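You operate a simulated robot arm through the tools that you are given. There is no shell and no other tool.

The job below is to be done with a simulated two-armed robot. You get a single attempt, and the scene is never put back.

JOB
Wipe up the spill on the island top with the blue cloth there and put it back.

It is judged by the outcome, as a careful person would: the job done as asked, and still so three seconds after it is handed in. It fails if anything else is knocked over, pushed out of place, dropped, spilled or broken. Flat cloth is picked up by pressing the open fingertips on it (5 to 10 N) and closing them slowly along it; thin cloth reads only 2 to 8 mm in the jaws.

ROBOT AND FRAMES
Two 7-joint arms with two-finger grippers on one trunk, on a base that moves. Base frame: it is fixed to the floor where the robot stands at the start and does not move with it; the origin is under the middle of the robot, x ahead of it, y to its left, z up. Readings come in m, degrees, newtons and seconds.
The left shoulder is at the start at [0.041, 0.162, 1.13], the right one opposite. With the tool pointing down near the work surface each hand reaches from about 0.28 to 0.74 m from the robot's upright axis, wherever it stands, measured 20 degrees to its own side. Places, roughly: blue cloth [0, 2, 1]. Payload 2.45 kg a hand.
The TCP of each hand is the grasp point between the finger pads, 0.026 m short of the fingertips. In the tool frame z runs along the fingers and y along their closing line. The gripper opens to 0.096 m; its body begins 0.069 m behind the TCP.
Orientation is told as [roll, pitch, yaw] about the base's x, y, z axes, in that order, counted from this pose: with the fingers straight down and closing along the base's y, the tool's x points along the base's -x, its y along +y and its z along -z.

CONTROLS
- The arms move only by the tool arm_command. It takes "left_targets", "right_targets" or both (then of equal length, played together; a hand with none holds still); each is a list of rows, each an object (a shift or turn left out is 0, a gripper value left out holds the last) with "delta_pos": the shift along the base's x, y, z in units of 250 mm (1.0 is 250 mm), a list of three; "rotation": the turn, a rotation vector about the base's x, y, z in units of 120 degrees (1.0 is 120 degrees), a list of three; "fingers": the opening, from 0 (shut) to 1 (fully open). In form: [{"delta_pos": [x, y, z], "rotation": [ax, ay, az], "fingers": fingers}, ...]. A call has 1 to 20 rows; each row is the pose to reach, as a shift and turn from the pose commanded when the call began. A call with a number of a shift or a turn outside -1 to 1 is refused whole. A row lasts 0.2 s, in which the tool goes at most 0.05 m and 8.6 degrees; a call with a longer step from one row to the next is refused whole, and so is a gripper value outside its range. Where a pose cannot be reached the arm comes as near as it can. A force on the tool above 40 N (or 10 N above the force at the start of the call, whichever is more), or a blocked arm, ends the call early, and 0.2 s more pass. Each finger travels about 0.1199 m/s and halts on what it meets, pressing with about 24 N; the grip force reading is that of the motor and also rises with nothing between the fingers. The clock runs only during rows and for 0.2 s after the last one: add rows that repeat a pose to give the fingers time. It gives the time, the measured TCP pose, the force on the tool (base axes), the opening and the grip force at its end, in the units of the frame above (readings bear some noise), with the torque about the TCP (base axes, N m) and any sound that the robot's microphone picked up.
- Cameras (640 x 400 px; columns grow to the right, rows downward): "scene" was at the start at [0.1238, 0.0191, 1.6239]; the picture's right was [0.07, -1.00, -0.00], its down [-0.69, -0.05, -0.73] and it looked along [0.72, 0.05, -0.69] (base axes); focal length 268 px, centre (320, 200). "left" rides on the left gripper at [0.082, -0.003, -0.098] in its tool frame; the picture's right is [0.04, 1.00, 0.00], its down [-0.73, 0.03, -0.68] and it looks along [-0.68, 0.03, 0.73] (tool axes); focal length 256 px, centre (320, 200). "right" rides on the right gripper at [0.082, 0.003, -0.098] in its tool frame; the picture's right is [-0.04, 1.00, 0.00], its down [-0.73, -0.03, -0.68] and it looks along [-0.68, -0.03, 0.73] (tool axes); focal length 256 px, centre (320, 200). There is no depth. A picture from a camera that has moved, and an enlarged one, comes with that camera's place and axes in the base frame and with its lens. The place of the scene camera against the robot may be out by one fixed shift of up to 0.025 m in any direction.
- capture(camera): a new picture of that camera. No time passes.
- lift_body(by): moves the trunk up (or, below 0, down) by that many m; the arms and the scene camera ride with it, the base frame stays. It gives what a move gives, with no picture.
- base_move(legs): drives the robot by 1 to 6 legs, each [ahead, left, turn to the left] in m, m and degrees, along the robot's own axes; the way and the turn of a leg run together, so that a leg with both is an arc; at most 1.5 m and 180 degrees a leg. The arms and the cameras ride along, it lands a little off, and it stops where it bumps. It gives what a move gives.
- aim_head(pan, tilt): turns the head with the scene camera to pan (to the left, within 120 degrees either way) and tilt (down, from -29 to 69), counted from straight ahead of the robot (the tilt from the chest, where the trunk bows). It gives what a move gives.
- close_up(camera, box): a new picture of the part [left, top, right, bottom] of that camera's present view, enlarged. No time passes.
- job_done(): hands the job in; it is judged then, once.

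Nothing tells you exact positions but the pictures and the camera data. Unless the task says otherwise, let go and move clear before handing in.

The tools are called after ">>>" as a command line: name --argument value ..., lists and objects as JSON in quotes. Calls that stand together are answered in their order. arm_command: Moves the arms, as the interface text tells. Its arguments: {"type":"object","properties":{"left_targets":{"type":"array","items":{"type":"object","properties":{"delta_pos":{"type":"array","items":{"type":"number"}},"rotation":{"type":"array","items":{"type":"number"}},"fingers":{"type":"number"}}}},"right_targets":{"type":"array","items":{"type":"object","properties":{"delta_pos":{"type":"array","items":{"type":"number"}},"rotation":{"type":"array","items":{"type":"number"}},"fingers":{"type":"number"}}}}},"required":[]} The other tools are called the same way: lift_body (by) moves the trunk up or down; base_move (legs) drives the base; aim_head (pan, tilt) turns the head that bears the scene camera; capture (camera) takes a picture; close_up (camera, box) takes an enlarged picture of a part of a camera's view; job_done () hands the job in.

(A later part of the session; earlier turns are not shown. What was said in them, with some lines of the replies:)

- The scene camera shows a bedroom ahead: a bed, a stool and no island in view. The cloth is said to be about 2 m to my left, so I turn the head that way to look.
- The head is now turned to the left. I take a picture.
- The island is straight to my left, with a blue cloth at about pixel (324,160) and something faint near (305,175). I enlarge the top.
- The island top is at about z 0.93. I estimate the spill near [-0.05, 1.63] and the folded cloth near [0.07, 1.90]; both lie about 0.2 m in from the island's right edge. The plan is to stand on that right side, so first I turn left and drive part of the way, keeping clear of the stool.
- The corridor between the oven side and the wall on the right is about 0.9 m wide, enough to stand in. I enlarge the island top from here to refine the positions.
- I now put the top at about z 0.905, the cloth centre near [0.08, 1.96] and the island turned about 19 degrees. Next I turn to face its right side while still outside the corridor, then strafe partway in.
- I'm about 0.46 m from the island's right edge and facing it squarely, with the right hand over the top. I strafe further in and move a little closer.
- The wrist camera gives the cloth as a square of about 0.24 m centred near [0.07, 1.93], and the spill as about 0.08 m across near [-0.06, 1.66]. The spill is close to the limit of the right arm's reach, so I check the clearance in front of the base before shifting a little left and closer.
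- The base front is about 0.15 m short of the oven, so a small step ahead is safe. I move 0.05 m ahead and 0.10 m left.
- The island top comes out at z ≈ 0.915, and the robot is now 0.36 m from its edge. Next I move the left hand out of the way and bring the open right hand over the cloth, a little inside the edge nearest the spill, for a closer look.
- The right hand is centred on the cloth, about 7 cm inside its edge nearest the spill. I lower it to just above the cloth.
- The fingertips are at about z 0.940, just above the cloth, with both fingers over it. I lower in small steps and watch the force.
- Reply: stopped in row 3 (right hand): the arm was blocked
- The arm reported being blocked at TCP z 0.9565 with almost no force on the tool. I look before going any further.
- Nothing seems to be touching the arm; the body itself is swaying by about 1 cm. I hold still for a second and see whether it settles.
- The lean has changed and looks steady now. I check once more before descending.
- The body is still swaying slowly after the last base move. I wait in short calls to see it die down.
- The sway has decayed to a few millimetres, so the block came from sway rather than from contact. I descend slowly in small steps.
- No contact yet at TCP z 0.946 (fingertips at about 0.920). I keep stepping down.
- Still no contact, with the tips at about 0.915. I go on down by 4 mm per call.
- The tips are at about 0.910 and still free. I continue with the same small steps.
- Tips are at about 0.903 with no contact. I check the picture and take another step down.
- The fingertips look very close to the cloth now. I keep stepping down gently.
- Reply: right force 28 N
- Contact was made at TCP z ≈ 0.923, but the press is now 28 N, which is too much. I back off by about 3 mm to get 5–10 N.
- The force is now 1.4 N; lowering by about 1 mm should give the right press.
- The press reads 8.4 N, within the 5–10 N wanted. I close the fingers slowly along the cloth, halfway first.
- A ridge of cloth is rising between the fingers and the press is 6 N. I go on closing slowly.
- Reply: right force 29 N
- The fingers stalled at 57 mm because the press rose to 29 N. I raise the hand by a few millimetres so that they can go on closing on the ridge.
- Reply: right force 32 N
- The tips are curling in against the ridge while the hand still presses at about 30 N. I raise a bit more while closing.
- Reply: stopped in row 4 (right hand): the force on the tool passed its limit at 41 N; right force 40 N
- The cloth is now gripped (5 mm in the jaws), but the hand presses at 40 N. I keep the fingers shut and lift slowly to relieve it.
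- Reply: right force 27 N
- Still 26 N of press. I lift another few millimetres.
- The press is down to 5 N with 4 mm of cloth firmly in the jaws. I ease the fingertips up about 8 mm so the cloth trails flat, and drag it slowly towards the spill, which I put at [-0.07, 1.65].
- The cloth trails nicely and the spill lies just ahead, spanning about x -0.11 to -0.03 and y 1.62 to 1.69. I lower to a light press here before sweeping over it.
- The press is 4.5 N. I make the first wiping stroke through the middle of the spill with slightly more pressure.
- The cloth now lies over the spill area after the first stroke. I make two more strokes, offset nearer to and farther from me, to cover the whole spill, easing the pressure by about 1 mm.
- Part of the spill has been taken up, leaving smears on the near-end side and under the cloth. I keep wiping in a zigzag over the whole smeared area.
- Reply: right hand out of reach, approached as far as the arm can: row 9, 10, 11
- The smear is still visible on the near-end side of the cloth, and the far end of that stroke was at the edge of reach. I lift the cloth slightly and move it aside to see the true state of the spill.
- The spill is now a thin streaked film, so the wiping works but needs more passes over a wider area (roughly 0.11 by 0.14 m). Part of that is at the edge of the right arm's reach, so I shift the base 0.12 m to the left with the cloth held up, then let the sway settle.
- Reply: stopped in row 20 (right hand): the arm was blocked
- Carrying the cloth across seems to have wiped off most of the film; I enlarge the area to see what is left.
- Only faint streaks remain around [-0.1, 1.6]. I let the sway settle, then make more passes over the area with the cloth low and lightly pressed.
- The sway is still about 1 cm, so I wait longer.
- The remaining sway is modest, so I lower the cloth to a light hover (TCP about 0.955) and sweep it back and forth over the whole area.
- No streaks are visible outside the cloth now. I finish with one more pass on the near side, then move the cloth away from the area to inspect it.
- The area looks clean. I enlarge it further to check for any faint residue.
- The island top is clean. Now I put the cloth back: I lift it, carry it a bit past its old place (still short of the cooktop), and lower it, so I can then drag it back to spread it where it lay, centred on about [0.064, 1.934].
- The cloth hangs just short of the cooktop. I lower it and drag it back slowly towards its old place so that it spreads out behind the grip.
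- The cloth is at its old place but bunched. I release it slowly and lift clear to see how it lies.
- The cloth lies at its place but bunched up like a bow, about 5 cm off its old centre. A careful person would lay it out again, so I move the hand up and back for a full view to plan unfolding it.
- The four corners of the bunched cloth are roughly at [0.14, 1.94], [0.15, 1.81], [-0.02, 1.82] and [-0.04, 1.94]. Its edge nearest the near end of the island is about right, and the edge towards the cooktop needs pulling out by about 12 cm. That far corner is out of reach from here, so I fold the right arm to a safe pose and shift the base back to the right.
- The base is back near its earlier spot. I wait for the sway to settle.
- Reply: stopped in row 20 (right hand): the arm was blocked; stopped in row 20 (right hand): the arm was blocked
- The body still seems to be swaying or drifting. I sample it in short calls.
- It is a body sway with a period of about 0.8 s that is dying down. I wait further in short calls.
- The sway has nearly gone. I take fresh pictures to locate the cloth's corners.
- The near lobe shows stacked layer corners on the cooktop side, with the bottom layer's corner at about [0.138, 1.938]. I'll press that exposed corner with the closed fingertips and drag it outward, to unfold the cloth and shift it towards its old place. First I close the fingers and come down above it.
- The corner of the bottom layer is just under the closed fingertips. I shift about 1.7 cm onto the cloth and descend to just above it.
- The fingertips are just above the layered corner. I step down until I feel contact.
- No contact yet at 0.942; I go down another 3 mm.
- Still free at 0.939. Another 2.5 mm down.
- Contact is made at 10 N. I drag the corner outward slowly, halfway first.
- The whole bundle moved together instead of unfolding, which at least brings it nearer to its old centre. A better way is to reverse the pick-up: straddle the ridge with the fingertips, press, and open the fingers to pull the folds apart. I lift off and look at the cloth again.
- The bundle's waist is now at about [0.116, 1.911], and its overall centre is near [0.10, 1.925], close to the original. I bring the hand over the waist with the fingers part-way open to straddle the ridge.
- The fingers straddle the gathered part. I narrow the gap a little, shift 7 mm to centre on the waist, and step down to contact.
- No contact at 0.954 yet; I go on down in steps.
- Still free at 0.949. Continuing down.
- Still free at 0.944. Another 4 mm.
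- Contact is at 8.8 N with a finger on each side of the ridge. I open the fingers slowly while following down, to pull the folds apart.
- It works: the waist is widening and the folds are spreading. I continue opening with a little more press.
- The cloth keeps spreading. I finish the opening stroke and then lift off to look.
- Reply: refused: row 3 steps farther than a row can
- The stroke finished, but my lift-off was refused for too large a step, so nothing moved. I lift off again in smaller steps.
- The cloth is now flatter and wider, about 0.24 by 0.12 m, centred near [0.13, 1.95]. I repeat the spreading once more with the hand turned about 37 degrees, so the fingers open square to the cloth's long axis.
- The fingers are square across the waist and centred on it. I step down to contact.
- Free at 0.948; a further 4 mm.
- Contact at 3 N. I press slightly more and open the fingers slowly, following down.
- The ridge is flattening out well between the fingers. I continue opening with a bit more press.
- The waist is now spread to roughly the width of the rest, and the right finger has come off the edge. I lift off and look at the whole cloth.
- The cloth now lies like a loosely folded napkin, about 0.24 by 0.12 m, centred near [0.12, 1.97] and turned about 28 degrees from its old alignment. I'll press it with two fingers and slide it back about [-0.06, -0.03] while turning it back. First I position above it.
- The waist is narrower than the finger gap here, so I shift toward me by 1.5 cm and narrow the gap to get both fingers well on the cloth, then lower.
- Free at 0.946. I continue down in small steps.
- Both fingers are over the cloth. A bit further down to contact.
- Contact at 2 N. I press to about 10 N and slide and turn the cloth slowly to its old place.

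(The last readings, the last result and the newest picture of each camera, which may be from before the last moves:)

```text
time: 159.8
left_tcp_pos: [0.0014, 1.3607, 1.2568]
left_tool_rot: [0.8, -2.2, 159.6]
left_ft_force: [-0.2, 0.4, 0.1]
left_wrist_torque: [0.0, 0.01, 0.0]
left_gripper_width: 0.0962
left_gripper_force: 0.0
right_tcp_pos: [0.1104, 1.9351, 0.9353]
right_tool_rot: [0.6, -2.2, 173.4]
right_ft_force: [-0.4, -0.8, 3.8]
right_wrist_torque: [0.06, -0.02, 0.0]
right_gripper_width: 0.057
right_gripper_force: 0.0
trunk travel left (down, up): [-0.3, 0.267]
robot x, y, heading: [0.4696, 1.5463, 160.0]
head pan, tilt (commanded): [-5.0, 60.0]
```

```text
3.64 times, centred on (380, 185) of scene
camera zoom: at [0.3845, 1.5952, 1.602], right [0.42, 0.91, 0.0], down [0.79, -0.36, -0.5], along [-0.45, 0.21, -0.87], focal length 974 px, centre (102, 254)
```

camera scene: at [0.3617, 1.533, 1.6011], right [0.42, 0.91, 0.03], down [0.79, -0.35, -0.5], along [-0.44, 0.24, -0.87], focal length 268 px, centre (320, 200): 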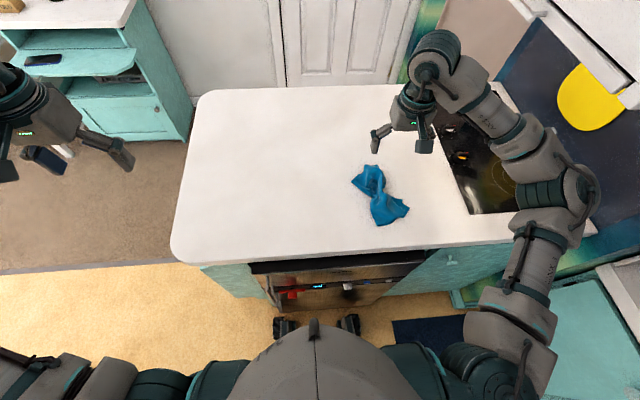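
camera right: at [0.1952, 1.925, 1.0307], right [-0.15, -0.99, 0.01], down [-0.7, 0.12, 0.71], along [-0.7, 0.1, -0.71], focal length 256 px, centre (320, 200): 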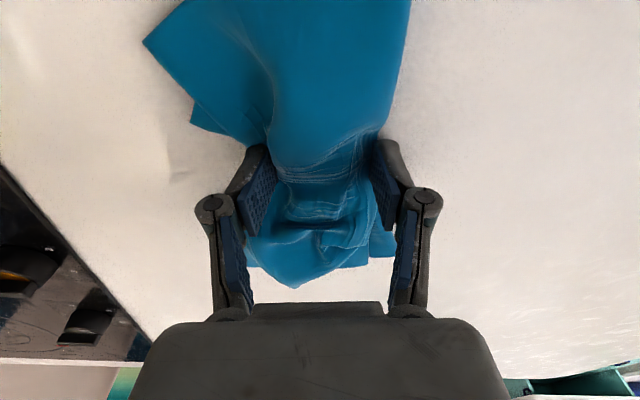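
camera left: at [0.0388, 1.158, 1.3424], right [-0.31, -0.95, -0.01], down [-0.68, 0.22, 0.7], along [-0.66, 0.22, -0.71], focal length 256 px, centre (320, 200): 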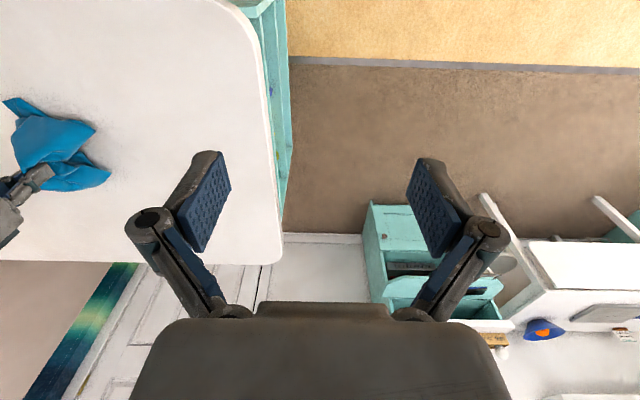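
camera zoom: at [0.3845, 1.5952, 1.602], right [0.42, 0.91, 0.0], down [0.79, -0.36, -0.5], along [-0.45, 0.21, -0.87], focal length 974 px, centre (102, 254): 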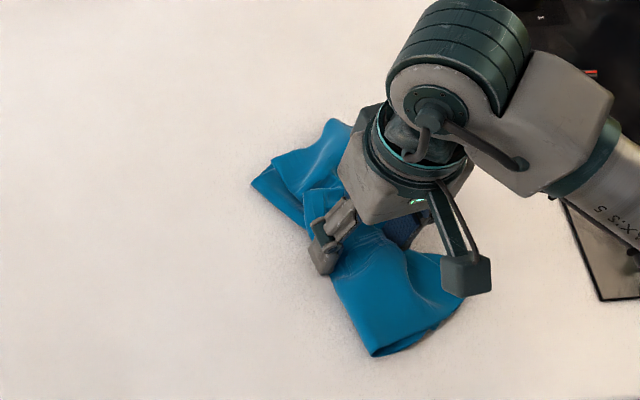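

The cloth follows and turns with the hand. I do the second half.

>>> arm_command --right_targets '[{"delta_pos": [-0.033, -0.021, -0.002], "rotation": [0, 0, -0.03], "fingers": 0.6}, {"delta_pos": [-0.066, -0.043, -0.002], "rotation": [0, 0, -0.06], "fingers": 0.6}, {"delta_pos": [-0.099, -0.064, -0.002], "rotation": [0, 0, -0.09], "fingers": 0.6}, {"delta_pos": [-0.132, -0.085, -0.002], "rotation": [0, 0, -0.118], "fingers": 0.6}, {"delta_pos": [-0.132, -0.085, -0.002], "rotation": [0, 0, -0.118], "fingers": 0.6}]'

>>> arm_command --right_targets '[{"delta_pos": [0, 0, 0.08], "fingers": 0.6}, {"delta_pos": [0, 0, 0.22], "fingers": 0.7}, {"delta_pos": [0.08, -0.02, 0.36], "fingers": 0.9}, {"delta_pos": [0.16, -0.04, 0.5], "fingers": 1}, {"delta_pos": [0.24, -0.06, 0.64], "fingers": 1}, {"delta_pos": [0.32, -0.08, 0.78], "fingers": 1}, {"delta_pos": [0.34, -0.1, 0.86], "fingers": 1}, {"delta_pos": [0.34, -0.1, 0.86], "fingers": 1}]'

>>> capture --camera "right"

>>> close_up --camera "right" --box '[220, 0, 460, 200]'

>>> close_up --camera "scene" --box '[320, 130, 440, 240]'

```text
time: 161.0
left_tcp_pos: [0.0002, 1.3602, 1.2561]
left_tool_rot: [0.8, -2.2, 159.6]
left_ft_force: [0.0, 0.4, 1.1]
left_wrist_torque: [0.02, -0.02, -0.01]
left_gripper_width: 0.0959
left_gripper_force: 0.1
right_tcp_pos: [0.0765, 1.9138, 0.9345]
right_tool_rot: [0.6, -2.4, 159.4]
right_ft_force: [-0.9, -0.1, 3.2]
right_wrist_torque: [0.07, -0.05, -0.03]
right_gripper_width: 0.0574
right_gripper_force: 0.0
trunk travel left (down, up): [-0.3, 0.267]
robot x, y, heading: [0.474, 1.5416, 160.0]
head pan, tilt (commanded): [-5.0, 60.0]
```

```text
time: 162.8
left_tcp_pos: [-0.0001, 1.3608, 1.2556]
left_tool_rot: [0.8, -2.1, 159.6]
left_ft_force: [0.3, 0.2, -0.2]
left_wrist_torque: [-0.03, 0.01, 0.01]
left_gripper_width: 0.0961
left_gripper_force: 0.1
right_tcp_pos: [0.1614, 1.8907, 1.1496]
right_tool_rot: [0.5, -2.1, 159.3]
right_ft_force: [0.3, -0.8, 0.1]
right_wrist_torque: [0.01, -0.01, 0.03]
right_gripper_width: 0.0958
right_gripper_force: 0.0
trunk travel left (down, up): [-0.3, 0.267]
robot x, y, heading: [0.4714, 1.5429, 160.0]
head pan, tilt (commanded): [-5.0, 60.0]
```

```text
taken
camera right: at [0.2407, 1.8598, 1.2451], right [-0.39, -0.92, 0.01], down [-0.65, 0.28, 0.7], along [-0.65, 0.27, -0.71], focal length 256 px, centre (320, 200)
```

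right: 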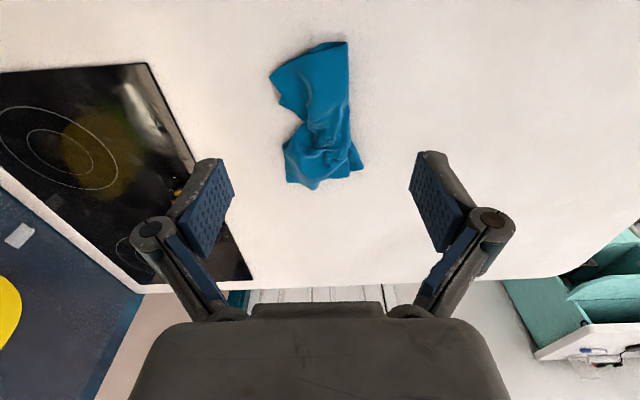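

```text
2.00 times, centred on (340, 100) of right
camera zoom: at [0.2407, 1.8598, 1.2451], right [-0.39, -0.92, 0.01], down [-0.65, 0.28, 0.7], along [-0.65, 0.27, -0.71], focal length 512 px, centre (280, 400)
```

zoom: 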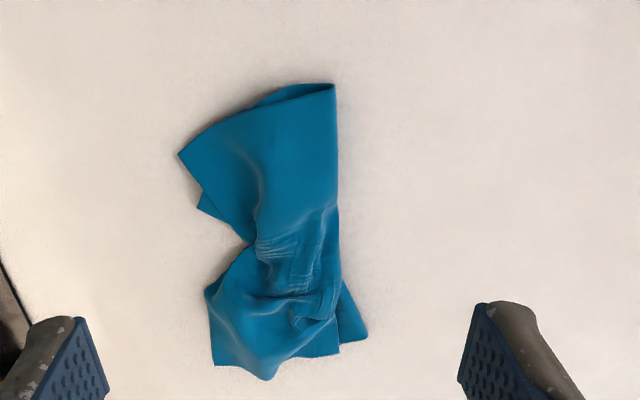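

```text
3.64 times, centred on (380, 185) of scene
camera zoom: at [0.384, 1.5958, 1.6019], right [0.42, 0.91, 0.0], down [0.79, -0.36, -0.5], along [-0.45, 0.21, -0.87], focal length 974 px, centre (102, 254)
```

zoom: 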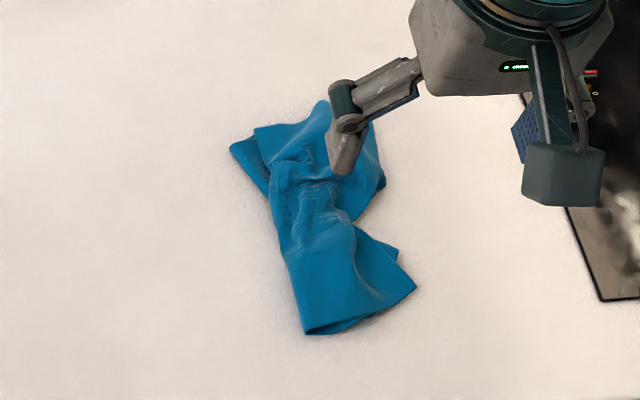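

The cloth now lies fairly flat and aligned, with its centre at about [0.065, 1.94], almost exactly the original place. I move the right hand clear and inspect the whole island top once more.

>>> arm_command --right_targets '[{"delta_pos": [0.03, -0.1, 0.06], "fingers": 1}, {"delta_pos": [0.06, -0.24, 0.12], "fingers": 1}, {"delta_pos": [0.09, -0.38, 0.16], "fingers": 1}, {"delta_pos": [0.11, -0.5, 0.2], "fingers": 1}, {"delta_pos": [0.12, -0.56, 0.22], "fingers": 1}, {"delta_pos": [0.12, -0.56, 0.22], "fingers": 1}]'

>>> capture --camera "scene"

>>> capture --camera "right"

>>> close_up --camera "scene" --box '[180, 80, 460, 255]'

```text
time: 164.2
left_tcp_pos: [0.0002, 1.3624, 1.2544]
left_tool_rot: [0.8, -2.2, 159.6]
left_ft_force: [1.3, -0.2, 0.2]
left_wrist_torque: [-0.01, 0.03, -0.04]
left_gripper_width: 0.0961
left_gripper_force: 0.0
right_tcp_pos: [0.1912, 1.7495, 1.206]
right_tool_rot: [0.6, -2.1, 159.3]
right_ft_force: [0.4, 0.6, -0.4]
right_wrist_torque: [0.01, 0.01, 0.02]
right_gripper_width: 0.0958
right_gripper_force: 0.0
trunk travel left (down, up): [-0.3, 0.267]
robot x, y, heading: [0.4686, 1.5437, 160.3]
head pan, tilt (commanded): [-5.0, 60.0]
```

```text
taken
camera scene: at [0.3838, 1.5946, 1.6019], right [0.42, 0.91, 0.0], down [0.79, -0.36, -0.5], along [-0.45, 0.21, -0.87], focal length 268 px, centre (320, 200)
```

scene: 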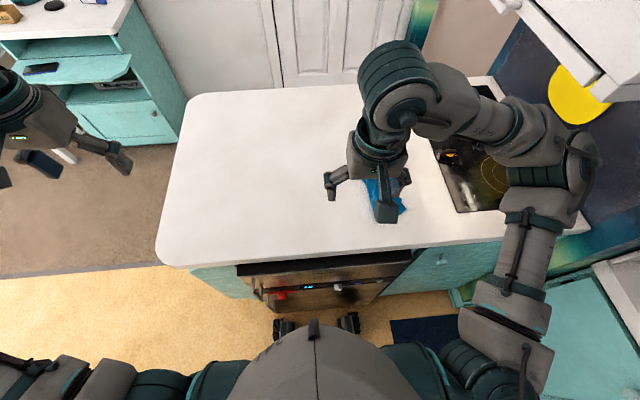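

```text
taken
camera right: at [0.2709, 1.7185, 1.301], right [-0.39, -0.92, 0.01], down [-0.65, 0.28, 0.71], along [-0.65, 0.27, -0.71], focal length 256 px, centre (320, 200)
```

right: 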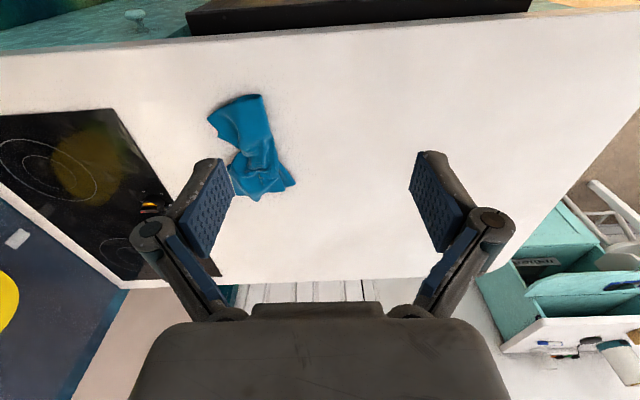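

```text
2.29 times, centred on (320, 168) of scene
camera zoom: at [0.3838, 1.5946, 1.6019], right [0.42, 0.91, 0.0], down [0.79, -0.36, -0.5], along [-0.45, 0.21, -0.87], focal length 612 px, centre (320, 274)
```

zoom: 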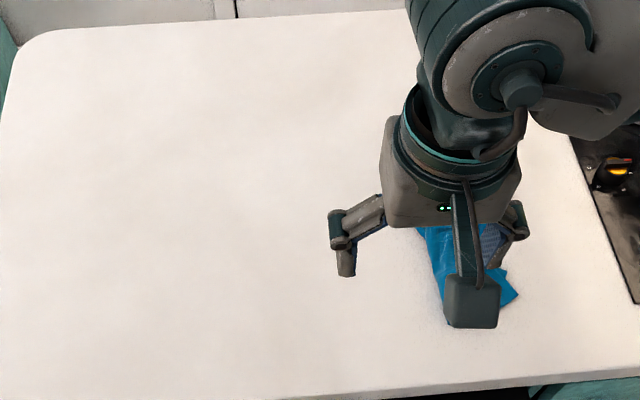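

The island top looks clean and nothing else has been moved. I take one last enlarged look at the old spill spot and at the cloth.

>>> close_up --camera "right" --box '[180, 60, 420, 220]'

>>> close_up --camera "scene" --box '[220, 130, 340, 230]'

>>> close_up --camera "left" --box '[0, 0, 320, 260]'

```text
2.50 times, centred on (300, 140) of right
camera zoom: at [0.2709, 1.7185, 1.301], right [-0.39, -0.92, 0.01], down [-0.65, 0.28, 0.71], along [-0.65, 0.27, -0.71], focal length 640 px, centre (370, 350)
```

zoom: 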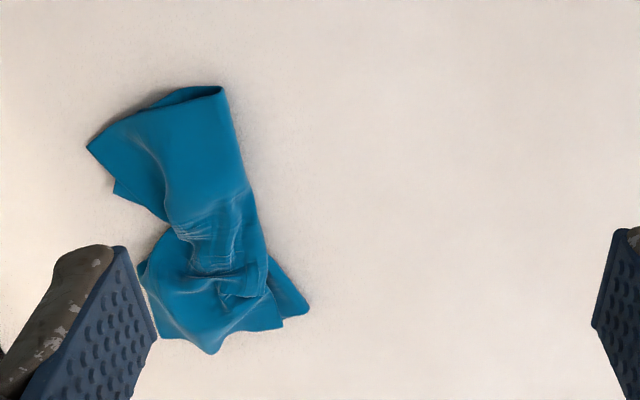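

```text
4.00 times, centred on (280, 180) of scene
camera zoom: at [0.3838, 1.5946, 1.6019], right [0.42, 0.91, 0.0], down [0.79, -0.36, -0.5], along [-0.45, 0.21, -0.87], focal length 1071 px, centre (480, 280)
```

zoom: 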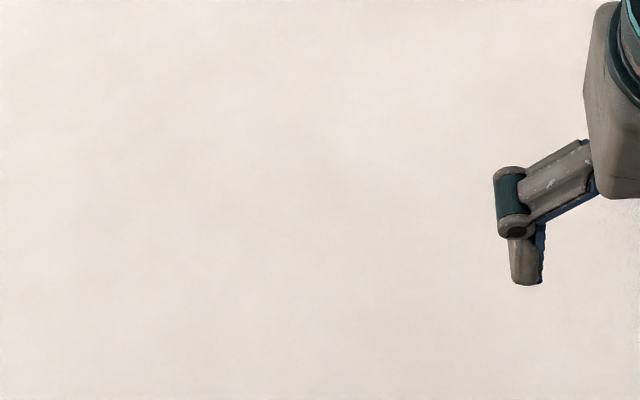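

```text
1.54 times, centred on (160, 130) of left
camera zoom: at [0.0822, 1.3355, 1.3511], right [-0.31, -0.95, 0.01], down [-0.67, 0.23, 0.71], along [-0.67, 0.21, -0.71], focal length 394 px, centre (566, 308)
```

zoom: 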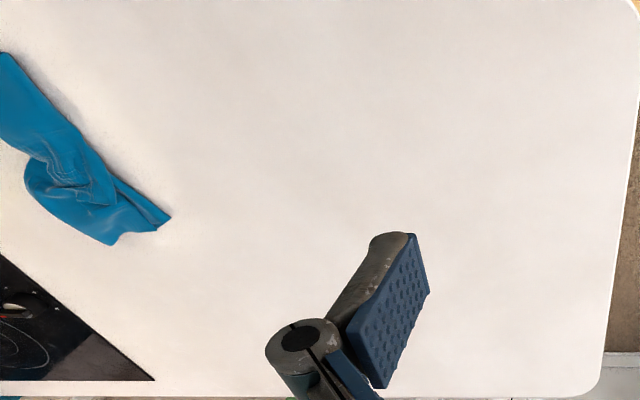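

The spill is gone from every view. The cloth lies released at its old place on the island, folded over more than before, and both hands are clear, so I hand the job in.

>>> job_done

```text
The job is handed in.
```

I wiped up the spill and put the blue cloth back where it was on the island; the job is handed in. In the last pictures from all three cameras the top looked clean, and I saw nothing else moved.

The cloth is not laid out as it was. It bunched up during the wiping. I spread it again and slid it back to within about 1 cm of its old centre by my estimate. It now lies folded and a little creased, covering about 0.22 by 0.12 m instead of 0.24 by 0.23 m.

Both grippers are open and clear of the cloth.
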